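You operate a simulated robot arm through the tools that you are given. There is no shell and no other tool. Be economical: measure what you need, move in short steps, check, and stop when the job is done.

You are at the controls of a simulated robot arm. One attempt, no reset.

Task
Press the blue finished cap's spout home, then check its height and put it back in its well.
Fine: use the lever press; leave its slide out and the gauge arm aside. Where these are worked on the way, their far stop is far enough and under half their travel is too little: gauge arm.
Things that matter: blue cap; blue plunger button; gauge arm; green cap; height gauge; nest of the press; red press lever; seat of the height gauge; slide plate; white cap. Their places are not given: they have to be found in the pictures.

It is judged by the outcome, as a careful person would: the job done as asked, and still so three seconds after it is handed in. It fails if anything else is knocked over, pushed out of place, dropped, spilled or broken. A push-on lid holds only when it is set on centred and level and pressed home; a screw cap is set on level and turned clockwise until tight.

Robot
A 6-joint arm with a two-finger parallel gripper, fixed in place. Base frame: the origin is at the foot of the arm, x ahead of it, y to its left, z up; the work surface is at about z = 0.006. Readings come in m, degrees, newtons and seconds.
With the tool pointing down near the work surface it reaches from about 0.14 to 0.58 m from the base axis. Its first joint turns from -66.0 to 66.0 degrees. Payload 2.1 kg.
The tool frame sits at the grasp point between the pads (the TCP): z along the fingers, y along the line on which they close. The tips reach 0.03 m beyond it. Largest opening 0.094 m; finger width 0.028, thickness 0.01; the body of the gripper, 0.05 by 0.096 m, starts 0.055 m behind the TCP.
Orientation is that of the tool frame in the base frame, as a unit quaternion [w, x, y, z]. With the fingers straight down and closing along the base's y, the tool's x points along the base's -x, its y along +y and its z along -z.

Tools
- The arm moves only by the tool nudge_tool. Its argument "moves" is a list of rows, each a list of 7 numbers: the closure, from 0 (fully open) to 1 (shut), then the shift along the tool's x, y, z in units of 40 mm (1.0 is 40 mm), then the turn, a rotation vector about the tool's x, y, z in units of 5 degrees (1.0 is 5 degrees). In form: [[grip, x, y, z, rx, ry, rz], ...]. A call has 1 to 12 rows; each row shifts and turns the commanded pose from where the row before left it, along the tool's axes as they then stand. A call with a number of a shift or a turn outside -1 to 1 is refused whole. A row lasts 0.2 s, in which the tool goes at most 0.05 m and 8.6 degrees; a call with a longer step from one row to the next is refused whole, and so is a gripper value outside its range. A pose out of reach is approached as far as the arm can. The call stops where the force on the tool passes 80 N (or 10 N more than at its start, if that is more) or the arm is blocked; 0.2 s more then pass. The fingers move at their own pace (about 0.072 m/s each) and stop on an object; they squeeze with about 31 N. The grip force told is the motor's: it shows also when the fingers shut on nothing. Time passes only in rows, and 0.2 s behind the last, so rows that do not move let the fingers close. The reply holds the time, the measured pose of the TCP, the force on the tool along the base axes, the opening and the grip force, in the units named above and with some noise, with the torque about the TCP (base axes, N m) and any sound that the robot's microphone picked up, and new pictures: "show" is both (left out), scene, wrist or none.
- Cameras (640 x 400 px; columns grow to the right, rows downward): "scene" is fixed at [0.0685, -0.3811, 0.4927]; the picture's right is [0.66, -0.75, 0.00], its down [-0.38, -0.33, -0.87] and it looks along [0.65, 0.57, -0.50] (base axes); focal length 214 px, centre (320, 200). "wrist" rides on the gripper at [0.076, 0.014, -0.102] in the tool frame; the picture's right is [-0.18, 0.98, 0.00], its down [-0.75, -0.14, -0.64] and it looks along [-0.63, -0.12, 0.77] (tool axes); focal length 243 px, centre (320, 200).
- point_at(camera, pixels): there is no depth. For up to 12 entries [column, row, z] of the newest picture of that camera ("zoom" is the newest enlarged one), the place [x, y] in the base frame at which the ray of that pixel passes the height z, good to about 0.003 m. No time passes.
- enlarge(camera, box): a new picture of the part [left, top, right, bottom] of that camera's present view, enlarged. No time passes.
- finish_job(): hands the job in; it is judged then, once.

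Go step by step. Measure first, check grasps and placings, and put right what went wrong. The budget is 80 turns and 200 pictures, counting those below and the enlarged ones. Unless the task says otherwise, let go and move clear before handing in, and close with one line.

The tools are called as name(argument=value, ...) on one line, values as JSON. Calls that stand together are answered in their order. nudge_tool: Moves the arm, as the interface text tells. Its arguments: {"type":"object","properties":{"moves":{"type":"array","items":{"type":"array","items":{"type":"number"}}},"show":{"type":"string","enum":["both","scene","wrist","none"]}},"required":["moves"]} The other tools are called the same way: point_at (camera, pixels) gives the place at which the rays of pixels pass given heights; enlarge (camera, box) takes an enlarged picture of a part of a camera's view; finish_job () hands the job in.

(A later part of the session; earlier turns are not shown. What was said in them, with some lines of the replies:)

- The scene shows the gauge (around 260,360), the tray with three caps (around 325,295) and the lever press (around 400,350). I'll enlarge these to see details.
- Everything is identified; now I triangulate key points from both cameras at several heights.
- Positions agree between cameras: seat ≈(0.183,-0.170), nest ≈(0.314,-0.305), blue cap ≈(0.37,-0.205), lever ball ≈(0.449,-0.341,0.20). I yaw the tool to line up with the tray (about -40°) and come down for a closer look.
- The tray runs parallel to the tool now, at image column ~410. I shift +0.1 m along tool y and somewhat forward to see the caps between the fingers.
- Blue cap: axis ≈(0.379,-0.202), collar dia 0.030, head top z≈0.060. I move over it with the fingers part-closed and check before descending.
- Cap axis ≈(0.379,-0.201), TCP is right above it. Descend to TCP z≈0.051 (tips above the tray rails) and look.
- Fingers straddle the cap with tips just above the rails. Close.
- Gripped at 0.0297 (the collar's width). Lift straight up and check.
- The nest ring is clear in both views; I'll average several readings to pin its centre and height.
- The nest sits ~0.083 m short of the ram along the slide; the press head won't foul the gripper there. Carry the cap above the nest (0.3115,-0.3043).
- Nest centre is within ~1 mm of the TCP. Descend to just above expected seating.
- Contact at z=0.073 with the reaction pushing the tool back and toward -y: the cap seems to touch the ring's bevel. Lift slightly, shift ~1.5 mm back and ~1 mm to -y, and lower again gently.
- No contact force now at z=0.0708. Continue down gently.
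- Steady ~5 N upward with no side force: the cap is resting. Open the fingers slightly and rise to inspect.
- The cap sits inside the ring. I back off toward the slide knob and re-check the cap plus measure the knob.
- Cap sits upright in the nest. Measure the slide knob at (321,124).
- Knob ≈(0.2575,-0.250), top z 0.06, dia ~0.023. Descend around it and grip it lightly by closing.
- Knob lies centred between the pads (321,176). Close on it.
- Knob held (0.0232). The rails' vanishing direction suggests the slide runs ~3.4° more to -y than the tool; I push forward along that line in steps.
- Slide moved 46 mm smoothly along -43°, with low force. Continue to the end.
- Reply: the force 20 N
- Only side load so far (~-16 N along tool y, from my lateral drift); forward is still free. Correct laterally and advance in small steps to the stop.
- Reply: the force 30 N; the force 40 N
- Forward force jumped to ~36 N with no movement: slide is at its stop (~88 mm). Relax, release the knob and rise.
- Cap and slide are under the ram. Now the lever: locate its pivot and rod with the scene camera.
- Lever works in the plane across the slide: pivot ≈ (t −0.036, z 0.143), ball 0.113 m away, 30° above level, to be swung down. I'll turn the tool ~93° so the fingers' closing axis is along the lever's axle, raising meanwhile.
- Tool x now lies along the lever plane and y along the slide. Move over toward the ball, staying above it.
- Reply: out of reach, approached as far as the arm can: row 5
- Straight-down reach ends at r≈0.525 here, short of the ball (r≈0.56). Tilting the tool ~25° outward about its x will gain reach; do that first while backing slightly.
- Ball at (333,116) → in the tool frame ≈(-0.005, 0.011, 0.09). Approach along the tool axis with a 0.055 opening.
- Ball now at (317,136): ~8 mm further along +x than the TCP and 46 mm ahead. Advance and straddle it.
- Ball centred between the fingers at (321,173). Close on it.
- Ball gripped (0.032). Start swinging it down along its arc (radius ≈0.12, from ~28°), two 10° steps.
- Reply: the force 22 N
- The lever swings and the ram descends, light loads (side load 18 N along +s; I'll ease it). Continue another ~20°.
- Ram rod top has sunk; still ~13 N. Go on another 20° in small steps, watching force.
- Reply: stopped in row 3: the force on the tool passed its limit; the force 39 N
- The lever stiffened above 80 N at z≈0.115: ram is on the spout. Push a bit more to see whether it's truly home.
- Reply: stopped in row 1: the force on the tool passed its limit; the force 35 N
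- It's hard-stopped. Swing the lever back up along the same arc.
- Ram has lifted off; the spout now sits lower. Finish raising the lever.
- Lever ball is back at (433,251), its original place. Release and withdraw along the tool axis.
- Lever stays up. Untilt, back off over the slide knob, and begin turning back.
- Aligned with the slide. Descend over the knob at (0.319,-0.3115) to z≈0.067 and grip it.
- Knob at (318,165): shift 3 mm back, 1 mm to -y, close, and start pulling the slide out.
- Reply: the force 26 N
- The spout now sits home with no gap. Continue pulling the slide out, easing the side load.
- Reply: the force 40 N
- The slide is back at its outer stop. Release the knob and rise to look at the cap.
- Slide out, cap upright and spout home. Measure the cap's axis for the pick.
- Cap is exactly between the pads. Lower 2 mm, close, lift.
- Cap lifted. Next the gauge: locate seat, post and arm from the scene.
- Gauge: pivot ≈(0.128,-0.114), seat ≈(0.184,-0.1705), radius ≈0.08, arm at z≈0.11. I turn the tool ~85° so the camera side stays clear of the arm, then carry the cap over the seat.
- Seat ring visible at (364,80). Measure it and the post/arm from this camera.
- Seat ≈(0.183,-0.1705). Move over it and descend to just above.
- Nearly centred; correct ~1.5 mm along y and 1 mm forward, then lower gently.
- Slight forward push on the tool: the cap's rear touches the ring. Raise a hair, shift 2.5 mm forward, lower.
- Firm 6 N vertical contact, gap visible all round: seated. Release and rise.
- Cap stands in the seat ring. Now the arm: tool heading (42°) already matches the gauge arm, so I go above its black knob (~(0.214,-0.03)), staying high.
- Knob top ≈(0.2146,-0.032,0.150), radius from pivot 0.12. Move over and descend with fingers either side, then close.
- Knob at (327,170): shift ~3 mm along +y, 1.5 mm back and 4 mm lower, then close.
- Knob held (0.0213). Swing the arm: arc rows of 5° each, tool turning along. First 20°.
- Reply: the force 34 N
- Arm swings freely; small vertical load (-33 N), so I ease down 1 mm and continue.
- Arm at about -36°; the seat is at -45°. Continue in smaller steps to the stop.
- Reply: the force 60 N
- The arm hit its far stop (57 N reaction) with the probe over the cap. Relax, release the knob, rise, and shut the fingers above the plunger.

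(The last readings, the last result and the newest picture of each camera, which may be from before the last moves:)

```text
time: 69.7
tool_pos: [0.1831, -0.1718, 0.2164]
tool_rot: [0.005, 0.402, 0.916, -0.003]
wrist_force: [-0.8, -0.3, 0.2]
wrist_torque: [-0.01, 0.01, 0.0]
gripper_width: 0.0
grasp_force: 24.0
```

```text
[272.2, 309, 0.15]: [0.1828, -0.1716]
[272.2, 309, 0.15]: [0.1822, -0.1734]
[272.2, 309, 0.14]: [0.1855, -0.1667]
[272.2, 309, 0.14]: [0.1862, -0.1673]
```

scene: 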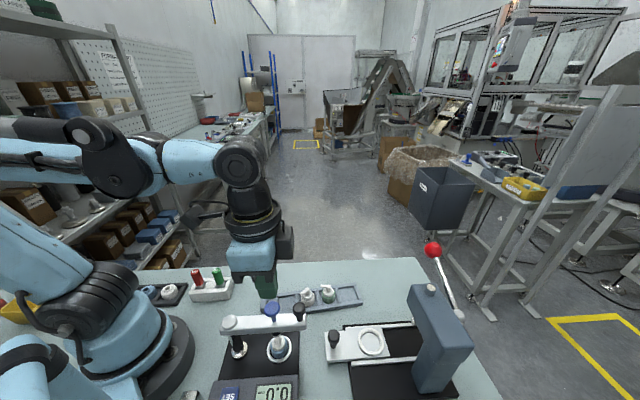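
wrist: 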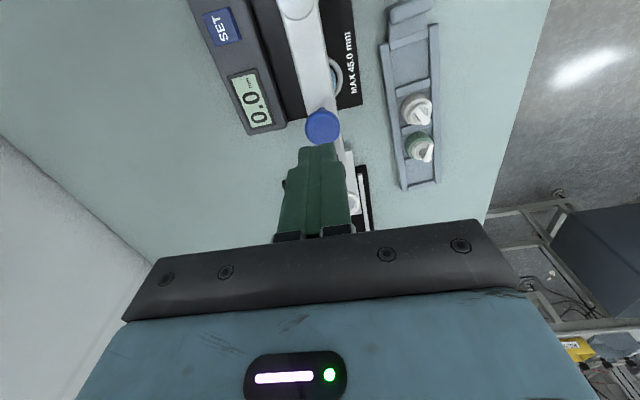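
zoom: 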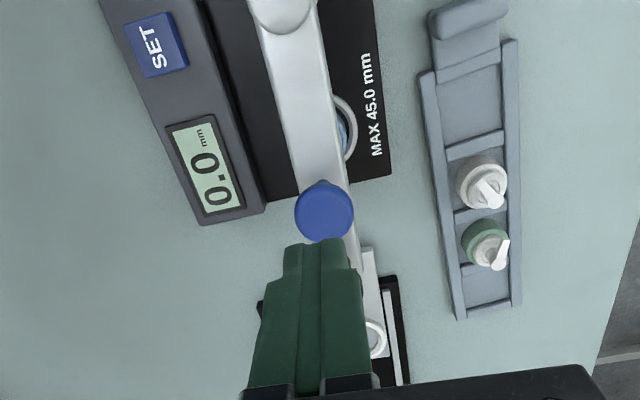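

Plunger ≈(0.1835,-0.170, top ~0.146). Align and come down onto it.

nudge_tool(moves=[[1, 0.03, 0.05, 0.5, 0, 0, 0], [1, 0, 0, 0.3, 0, 0, 0], [1, 0, 0, 0.15, 0, 0, 0], [1, 0, 0, 0.1, 0, 0, 0]], show="none")

enlarge(camera="scene", box=[210, 280, 330, 400])

```text
time: 70.7
tool_pos: [0.1836, -0.1701, 0.1745]
tool_rot: [0.005, 0.401, 0.916, -0.003]
wrist_force: [0.2, 0.5, 1.5]
wrist_torque: [0.04, 0.0, -0.02]
gripper_width: 0.0
grasp_force: 30.8
```

```text
3.33 times, centred on (270, 340) of scene
```

zoom: 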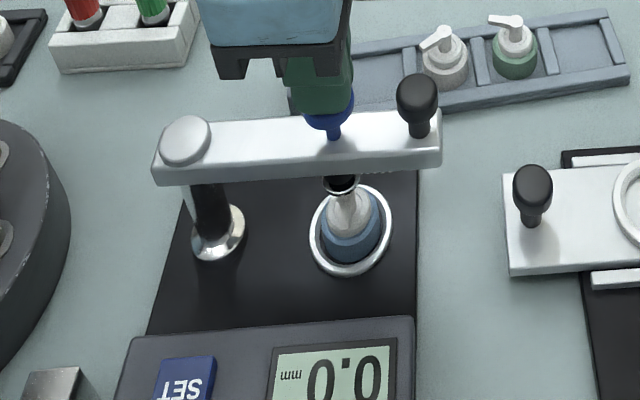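

Fingers are on the button. Press in small increments.

nudge_tool(moves=[[1, 0, 0, 0.08, 0, 0, 0], [1, 0, 0, 0.08, 0, 0, 0], [1, 0, 0, 0.08, 0, 0, 0]], show="none")

enlarge(camera="scene", box=[210, 280, 330, 400])

```text
time: 71.5
tool_pos: [0.1841, -0.1704, 0.1642]
tool_rot: [0.006, 0.401, 0.916, -0.002]
wrist_force: [-0.4, -0.6, 1.8]
wrist_torque: [0.01, 0.05, 0.0]
gripper_width: 0.0001
grasp_force: 31.0
```

```text
3.33 times, centred on (270, 340) of scene
5 turns are left
```

zoom: 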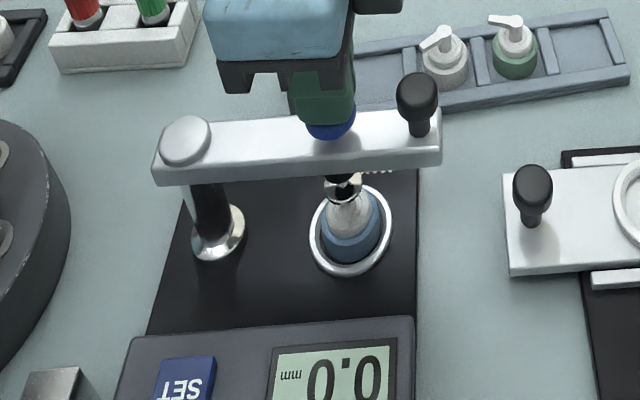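

Button is moving with ~2 N; the probe is just about at the spout. Turns are nearly spent (5), so I press on to contact, then rise and step over the arm knob in the same reply.

nudge_tool(moves=[[1, 0, 0, 0.04, 0, 0, 0], [1, 0, 0, 0.04, 0, 0, 0], [1, 0, 0, 0.04, 0, 0, 0], [1, 0, 0, 0.04, 0, 0, 0], [1, 0, 0, 0.04, 0, 0, 0], [1, 0, 0, 0.03, 0, 0, 0], [1, 0, 0, 0, 0, 0, 0]], show="scene")

enlarge(camera="scene", box=[210, 280, 330, 400])

nudge_tool(moves=[[1, 0, 0, -0.8, 0, 0, 0], [1, 0, 0, -0.7, 0, 0, 0], [0.4, -0.5, 0, 0, 0, 0, 0], [0.4, -0.5, 0, 0, 0, 0, 0], [0.4, 0, 0, 0, 0, 0, 0]], show="both")

point_at(camera="scene", pixels=[[278, 338, 0.045], [278, 338, 0.055], [278, 345, 0.03]])

enlarge(camera="scene", box=[210, 280, 330, 400])

```text
time: 73.1
tool_pos: [0.1844, -0.1687, 0.1565]
tool_rot: [0.006, 0.401, 0.916, -0.002]
wrist_force: [-1.0, -0.7, 4.7]
wrist_torque: [0.03, 0.05, 0.01]
gripper_width: 0.0
grasp_force: 31.2
heard: click
```

scene: 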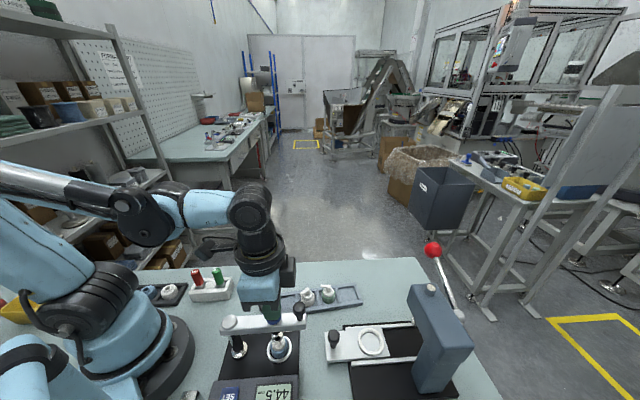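

```text
3.33 times, centred on (270, 340) of scene
```

zoom: 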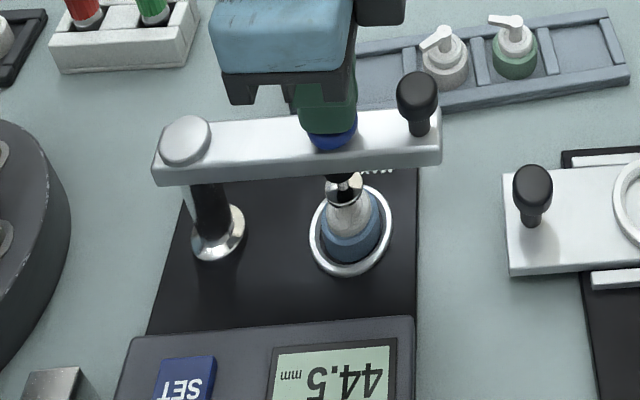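

```text
time: 74.3
tool_pos: [0.2115, -0.1981, 0.217]
tool_rot: [0.005, 0.401, 0.916, -0.002]
wrist_force: [-0.1, -0.5, -0.2]
wrist_torque: [-0.04, -0.02, -0.02]
gripper_width: 0.0562
grasp_force: 0.1
```

scene: 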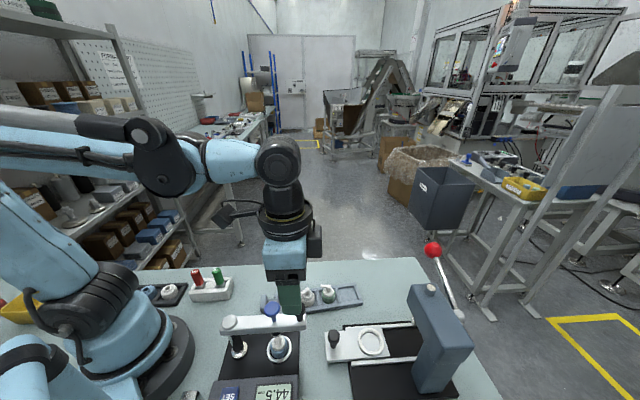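
wrist: 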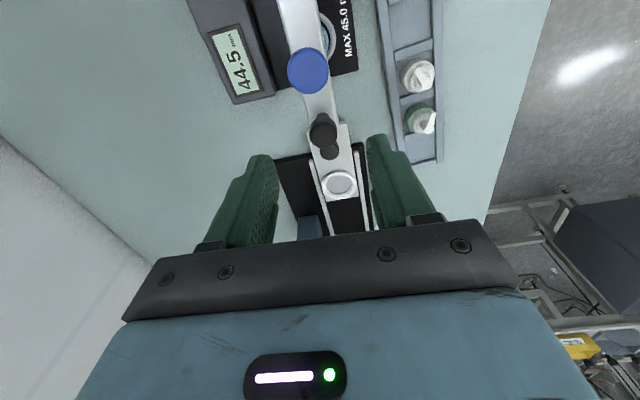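

```text
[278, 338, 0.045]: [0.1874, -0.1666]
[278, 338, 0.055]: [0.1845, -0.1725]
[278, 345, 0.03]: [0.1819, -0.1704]
```

```text
3.33 times, centred on (270, 340) of scene
4 turns are left
```

zoom: 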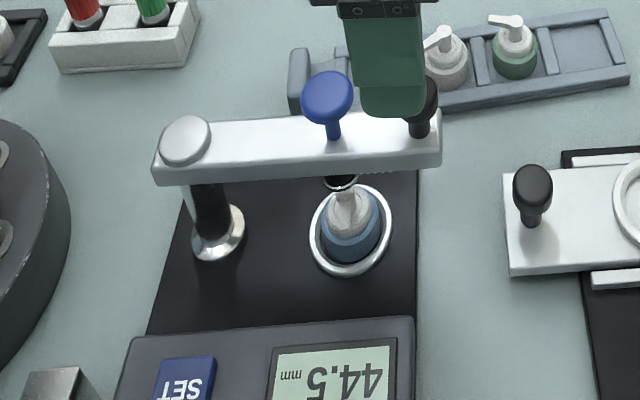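

The gauge clicked and reads 44.5 mm (within 45). Now grip the arm knob, swing it back the same arc (~89°), release, and move above the seated cap.

nudge_tool(moves=[[0.4, 0.02, 0.03, 0.6, 0, 0, 0], [0.4, 0, 0, 0.6, 0, 0, 0], [0.4, 0, 0, 0.4, 0, 0, 0], [1, 0, 0, 0, 0, 0, 0], [1, 0, 0, 0, 0, 0, 0], [1, 0, 0, 0, 0, 0, 0]], show="none")

nudge_tool(moves=[[1, 0.023, 0.258, -0.003, 0, 0, -1], [1, 0.023, 0.258, -0.003, 0, 0, -1], [1, 0.023, 0.258, -0.003, 0, 0, -1], [1, 0.023, 0.258, -0.003, 0, 0, -1], [1, 0.023, 0.258, -0.003, 0, 0, -1], [1, 0.023, 0.258, -0.003, 0, 0, -1], [1, 0.023, 0.258, -0.003, 0, 0, -1], [1, 0.023, 0.258, -0.003, 0, 0, -1], [1, 0.023, 0.258, -0.003, 0, 0, -1], [1, 0.023, 0.258, -0.003, 0, 0, -1], [1, 0.023, 0.258, -0.003, 0, 0, -1], [1, 0.023, 0.258, -0.003, 0, 0, -1]], show="none")

nudge_tool(moves=[[1, 0.023, 0.258, -0.003, 0, 0, -1], [1, 0.023, 0.258, -0.003, 0, 0, -1], [1, 0.023, 0.258, -0.003, 0, 0, -1], [1, 0.023, 0.258, -0.003, 0, 0, -1], [1, 0.023, 0.258, -0.003, 0, 0, -1], [1, 0.018, 0.206, -0.003, 0, 0, -0.8]], show="none")

nudge_tool(moves=[[0.4, 0, 0, 0, 0, 0, 0], [0.4, 0, 0, 0, 0, 0, 0], [0.4, 0, 0, -0.8, 0, 0, 0], [0.4, 0, 0, -0.8, 0, 0, 0], [0.35, 0.704, -0.525, 0, 0, 0, 0], [0.35, 0.704, -0.525, 0, 0, 0, 0], [0.35, 0.704, -0.525, 0, 0, 0, 0], [0.35, 0.704, -0.525, 0, 0, 0, 0], [0.35, 0, 0, 0, 0, 0, 0]], show="both")

enlarge(camera="scene", box=[200, 250, 320, 370])

enlarge(camera="wrist", box=[240, 40, 400, 200])

```text
time: 75.7
tool_pos: [0.2107, -0.1968, 0.1515]
tool_rot: [0.006, 0.4, 0.917, -0.002]
wrist_force: [9.1, 3.0, -11.7]
wrist_torque: [0.38, 0.26, 0.03]
gripper_width: 0.0212
grasp_force: 45.3
```

```text
time: 78.3
tool_pos: [0.2399, -0.0823, 0.1536]
tool_rot: [0.001, -0.111, 0.994, -0.005]
wrist_force: [-3.5, -2.7, -16.8]
wrist_torque: [0.41, -0.67, 0.12]
gripper_width: 0.0212
grasp_force: 45.2
```

```text
time: 79.7
tool_pos: [0.2104, -0.0312, 0.1536]
tool_rot: [0.0, -0.357, 0.934, -0.006]
wrist_force: [-19.1, -21.4, 9.7]
wrist_torque: [0.28, 0.24, 0.07]
gripper_width: 0.0213
grasp_force: 44.7
```

```text
time: 81.7
tool_pos: [0.1822, -0.1703, 0.2174]
tool_rot: [0.002, -0.357, 0.934, -0.005]
wrist_force: [0.2, 0.1, -0.2]
wrist_torque: [0.01, -0.06, 0.0]
gripper_width: 0.0608
grasp_force: 0.0
```

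scene: 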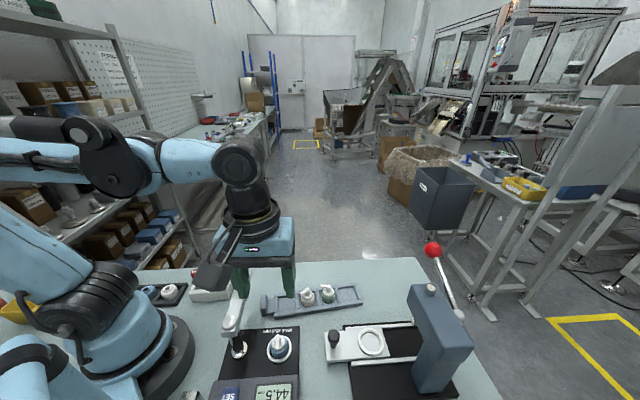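
wrist: 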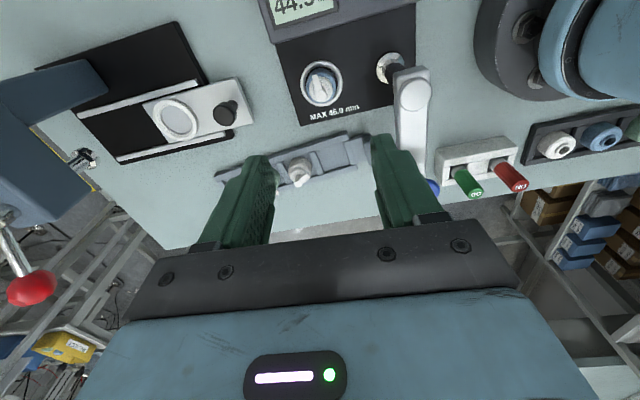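

```text
3.33 times, centred on (260, 310) of scene
```

zoom: 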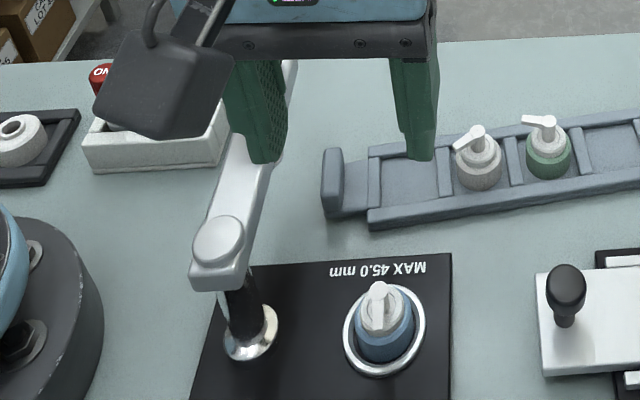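

```text
2.50 times, centred on (320, 120) of wrist
3 turns are left
```

zoom: 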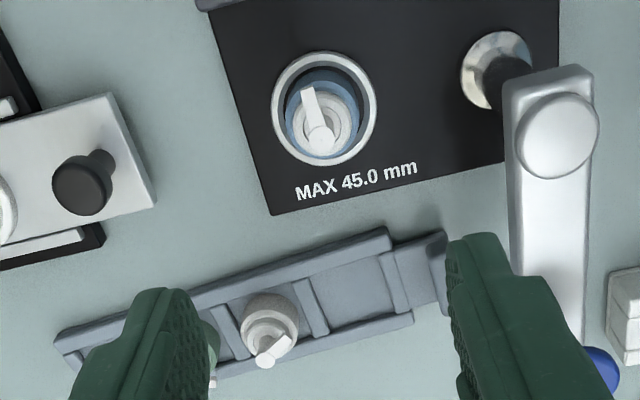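

Arm is back aside and the cap is right under the TCP (320,96). Now grip it, lift, turn 82° to the tray's heading and carry it above its well at (0.3785,-0.2004).

nudge_tool(moves=[[0.35, 0, 0, 0.9, 0, 0, 0], [0.35, 0, 0, 0.9, 0, 0, 0], [0.35, 0, 0, 0.9, 0, 0, 0], [0.35, 0, 0, 0.9, 0, 0, 0], [0.35, 0, 0, 0.46, 0, 0, 0], [1, 0, 0, 0, 0, 0, 0], [1, 0, 0, 0, 0, 0, 0], [1, 0, 0, 0, 0, 0, 0], [1, 0, 0, 0, 0, 0, 0]], show="none")

nudge_tool(moves=[[1, 0, 0, -0.9, 0, 0, 0], [1, 0, 0, -0.9, 0, 0, 0], [1, 0, 0, -0.9, 0, 0, 0], [1, 0, 0, 0, 0, 0, 1], [1, 0, 0, 0, 0, 0, 1], [1, 0, 0, 0, 0, 0, 1], [1, 0, 0, 0, 0, 0, 1], [1, 0, 0, 0, 0, 0, 1], [1, 0, 0, 0, 0, 0, 1], [1, 0, 0, 0, 0, 0, 1], [1, 0, 0, 0, 0, 0, 1], [1, 0, 0, 0, 0, 0, 1]], show="none")

nudge_tool(moves=[[1, 0, 0, 0, 0, 0, 1], [1, 0, 0, 0, 0, 0, 1], [1, 0, 0, 0, 0, 0, 1], [1, 0, 0, 0, 0, 0, 1], [1, 0, 0, 0, 0, 0, 1], [1, 0, 0, 0, 0, 0, 1], [1, 0, 0, 0, 0, 0, 1], [1, 0, 0, 0, 0, 0, 0.44], [1, -0.9, 0.55, 0, 0, 0, 0], [1, -0.9, 0.55, 0, 0, 0, 0], [1, -0.9, 0.55, 0, 0, 0, 0], [1, -0.9, 0.55, 0, 0, 0, 0]], show="none")

nudge_tool(moves=[[1, -0.62, 0.41, 0, 0, 0, 0], [1, 0, 0, 0.9, 0, 0, 0], [1, 0, 0, 0.8, 0, 0, 0], [1, 0, 0, 0, 0, 0, 0]], show="both")

enlarge(camera="wrist", box=[240, 60, 400, 220])

enlarge(camera="scene", box=[290, 240, 410, 320])

point_at(camera="wrist", pixels=[[320, 150, 0.012], [320, 120, 0.012], [300, 130, 0.012], [340, 130, 0.012], [300, 100, 0.015], [340, 100, 0.015], [280, 130, 0.015], [360, 130, 0.015]])

```text
time: 83.7
tool_pos: [0.1834, -0.1698, 0.0546]
tool_rot: [0.002, -0.356, 0.935, -0.006]
wrist_force: [1.0, 0.1, -0.7]
wrist_torque: [-0.02, -0.01, -0.01]
gripper_width: 0.0317
grasp_force: 9.9
```

```text
time: 86.3
tool_pos: [0.1837, -0.1682, 0.1629]
tool_rot: [0.004, 0.03, 1.0, -0.004]
wrist_force: [-0.1, 0.1, -0.2]
wrist_torque: [0.02, -0.03, 0.02]
gripper_width: 0.0317
grasp_force: 10.0
```

```text
time: 88.9
tool_pos: [0.3481, -0.193, 0.1646]
tool_rot: [0.006, 0.346, 0.938, -0.003]
wrist_force: [0.7, -0.3, -0.1]
wrist_torque: [0.02, 0.01, 0.03]
gripper_width: 0.0315
grasp_force: 10.3
```

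```text
time: 89.9
tool_pos: [0.3815, -0.199, 0.0959]
tool_rot: [0.005, 0.346, 0.938, -0.003]
wrist_force: [-0.6, -0.4, 0.4]
wrist_torque: [0.01, 0.01, 0.02]
gripper_width: 0.0317
grasp_force: 9.9
```

scene: 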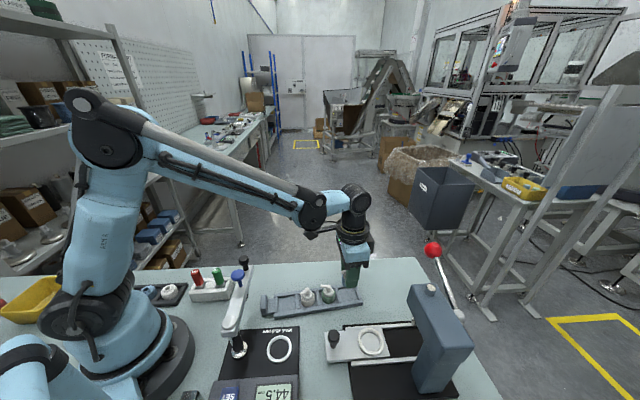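
wrist: 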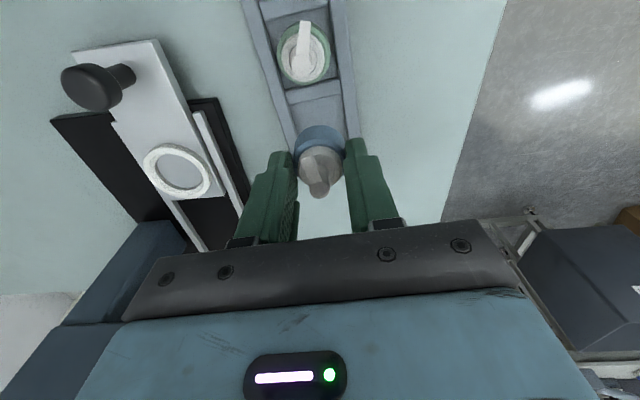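

```text
2.50 times, centred on (320, 140) of wrist
```

zoom: 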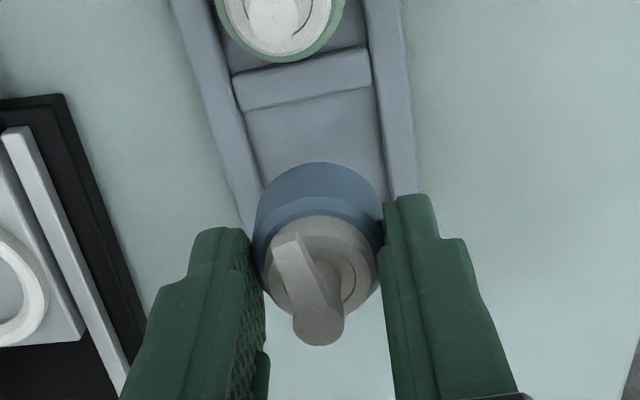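

```text
5.00 times, centred on (350, 280) of scene
```

zoom: 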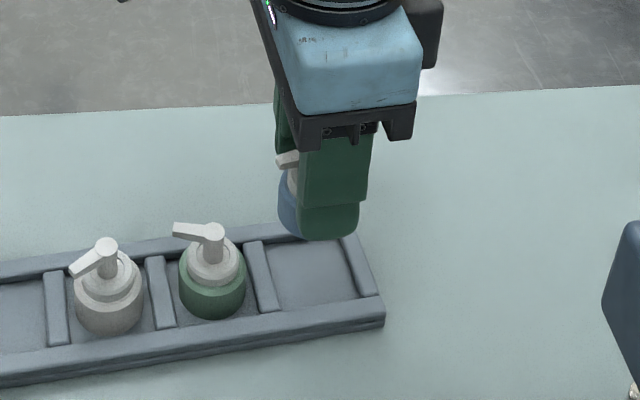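

```text
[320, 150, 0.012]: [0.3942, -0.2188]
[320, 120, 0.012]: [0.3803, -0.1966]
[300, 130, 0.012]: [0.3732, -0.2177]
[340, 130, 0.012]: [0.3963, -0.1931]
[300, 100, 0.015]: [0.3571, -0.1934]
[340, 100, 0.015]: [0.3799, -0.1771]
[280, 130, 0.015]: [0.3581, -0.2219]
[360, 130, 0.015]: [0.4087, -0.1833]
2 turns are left
```

Cap hangs centred over its empty well (rails mid ≈319, cap ≈319 in the zoom; divider clear). Lower to the seating height, release, rise and clear the view.

nudge_tool(moves=[[1, 0, -0.02, 0.45, 0, 0, 0], [1, 0, 0, 0.3, 0, 0, 0], [1, 0, 0, 0.15, 0, 0, 0], [1, 0, 0, 0.1, 0, 0, 0], [1, 0, 0, 0.08, 0, 0, 0], [1, 0, 0, 0, 0, 0, 0]], show="wrist")

nudge_tool(moves=[[0.35, 0, 0, 0, 0, 0, 0], [0.35, 0, 0, 0, 0, 0, 0], [0.35, 0, 0, 0, 0, 0, 0], [0.35, 0, 0, -0.5, 0, 0, 0], [0.35, 0, 0, -0.8, 0, 0, 0], [0.35, 0, 0, -0.9, 0, 0, 0], [0.35, 0, 0, -0.9, 0, 0, 0], [0.35, 0.9, 0.3, -0.3, 0, 0, 0], [0.35, 0.9, 0.3, 0, 0, 0, 0]], show="both")

enlarge(camera="scene", box=[290, 250, 410, 330])

enlarge(camera="wrist", box=[240, 60, 400, 220])

```text
time: 91.3
tool_pos: [0.3805, -0.2001, 0.0539]
tool_rot: [0.005, 0.347, 0.938, -0.003]
wrist_force: [-0.5, -0.3, 0.5]
wrist_torque: [-0.01, 0.0, 0.02]
gripper_width: 0.0316
grasp_force: 9.6
```

wrist: 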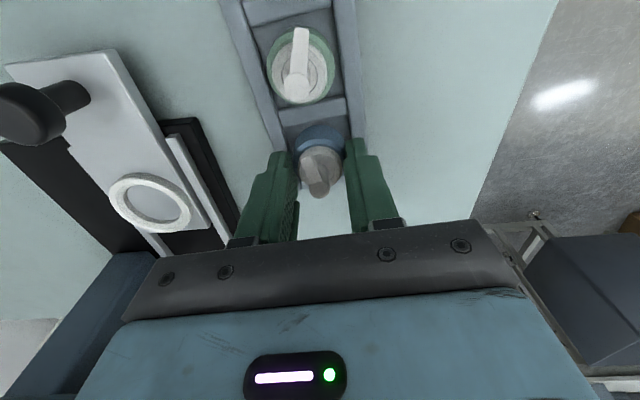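

```text
time: 93.3
tool_pos: [0.3395, -0.1352, 0.189]
tool_rot: [0.006, 0.346, 0.938, -0.003]
wrist_force: [1.0, -1.0, 0.2]
wrist_torque: [0.02, 0.03, 0.02]
gripper_width: 0.0611
grasp_force: 0.1
```

scene: 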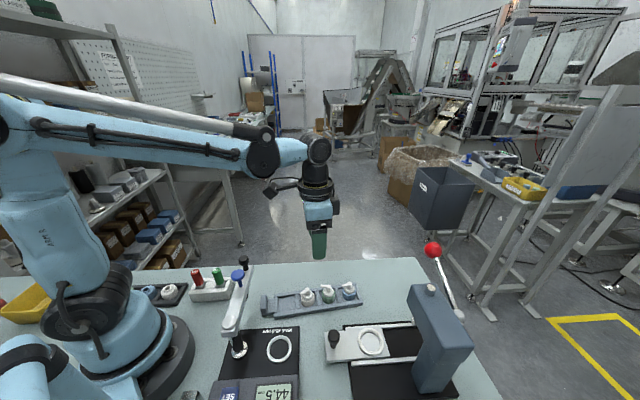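
wrist: 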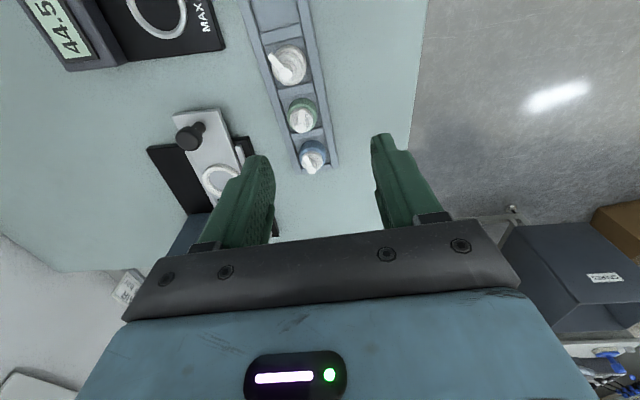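

```text
5.00 times, centred on (350, 290) of scene
```

zoom: 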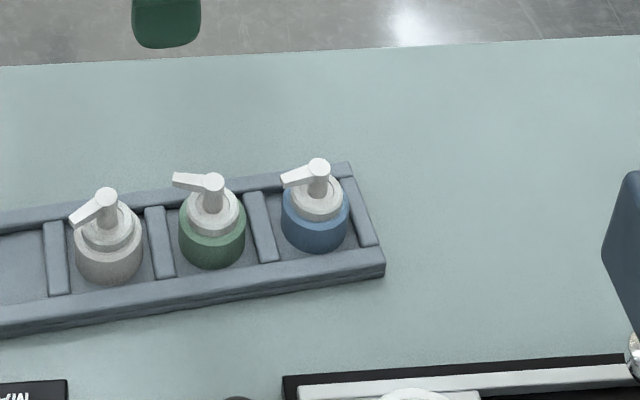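

```text
2.50 times, centred on (320, 140) of wrist
1 turns are left
```

zoom: 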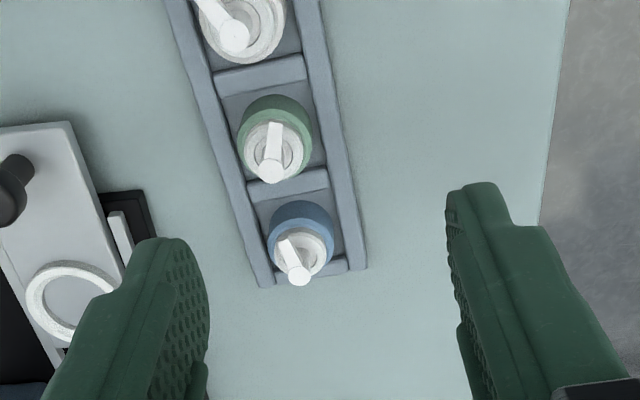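

The blue cap stands level in its well with its spout home. The gauge read 44.5 mm, under the 45.0 mm limit. The slide is out, the gauge arm is aside, the lever is up and the gripper is clear, so I'm handing the job in.

finish_job()

```text
The job is handed in.
```

I pressed the blue cap's spout home with the lever press, checked its height at 44.5 mm (limit 45.0 mm), and put it back level in its well. The slide is out, the gauge arm is aside, the lever is up, and the gripper is clear.
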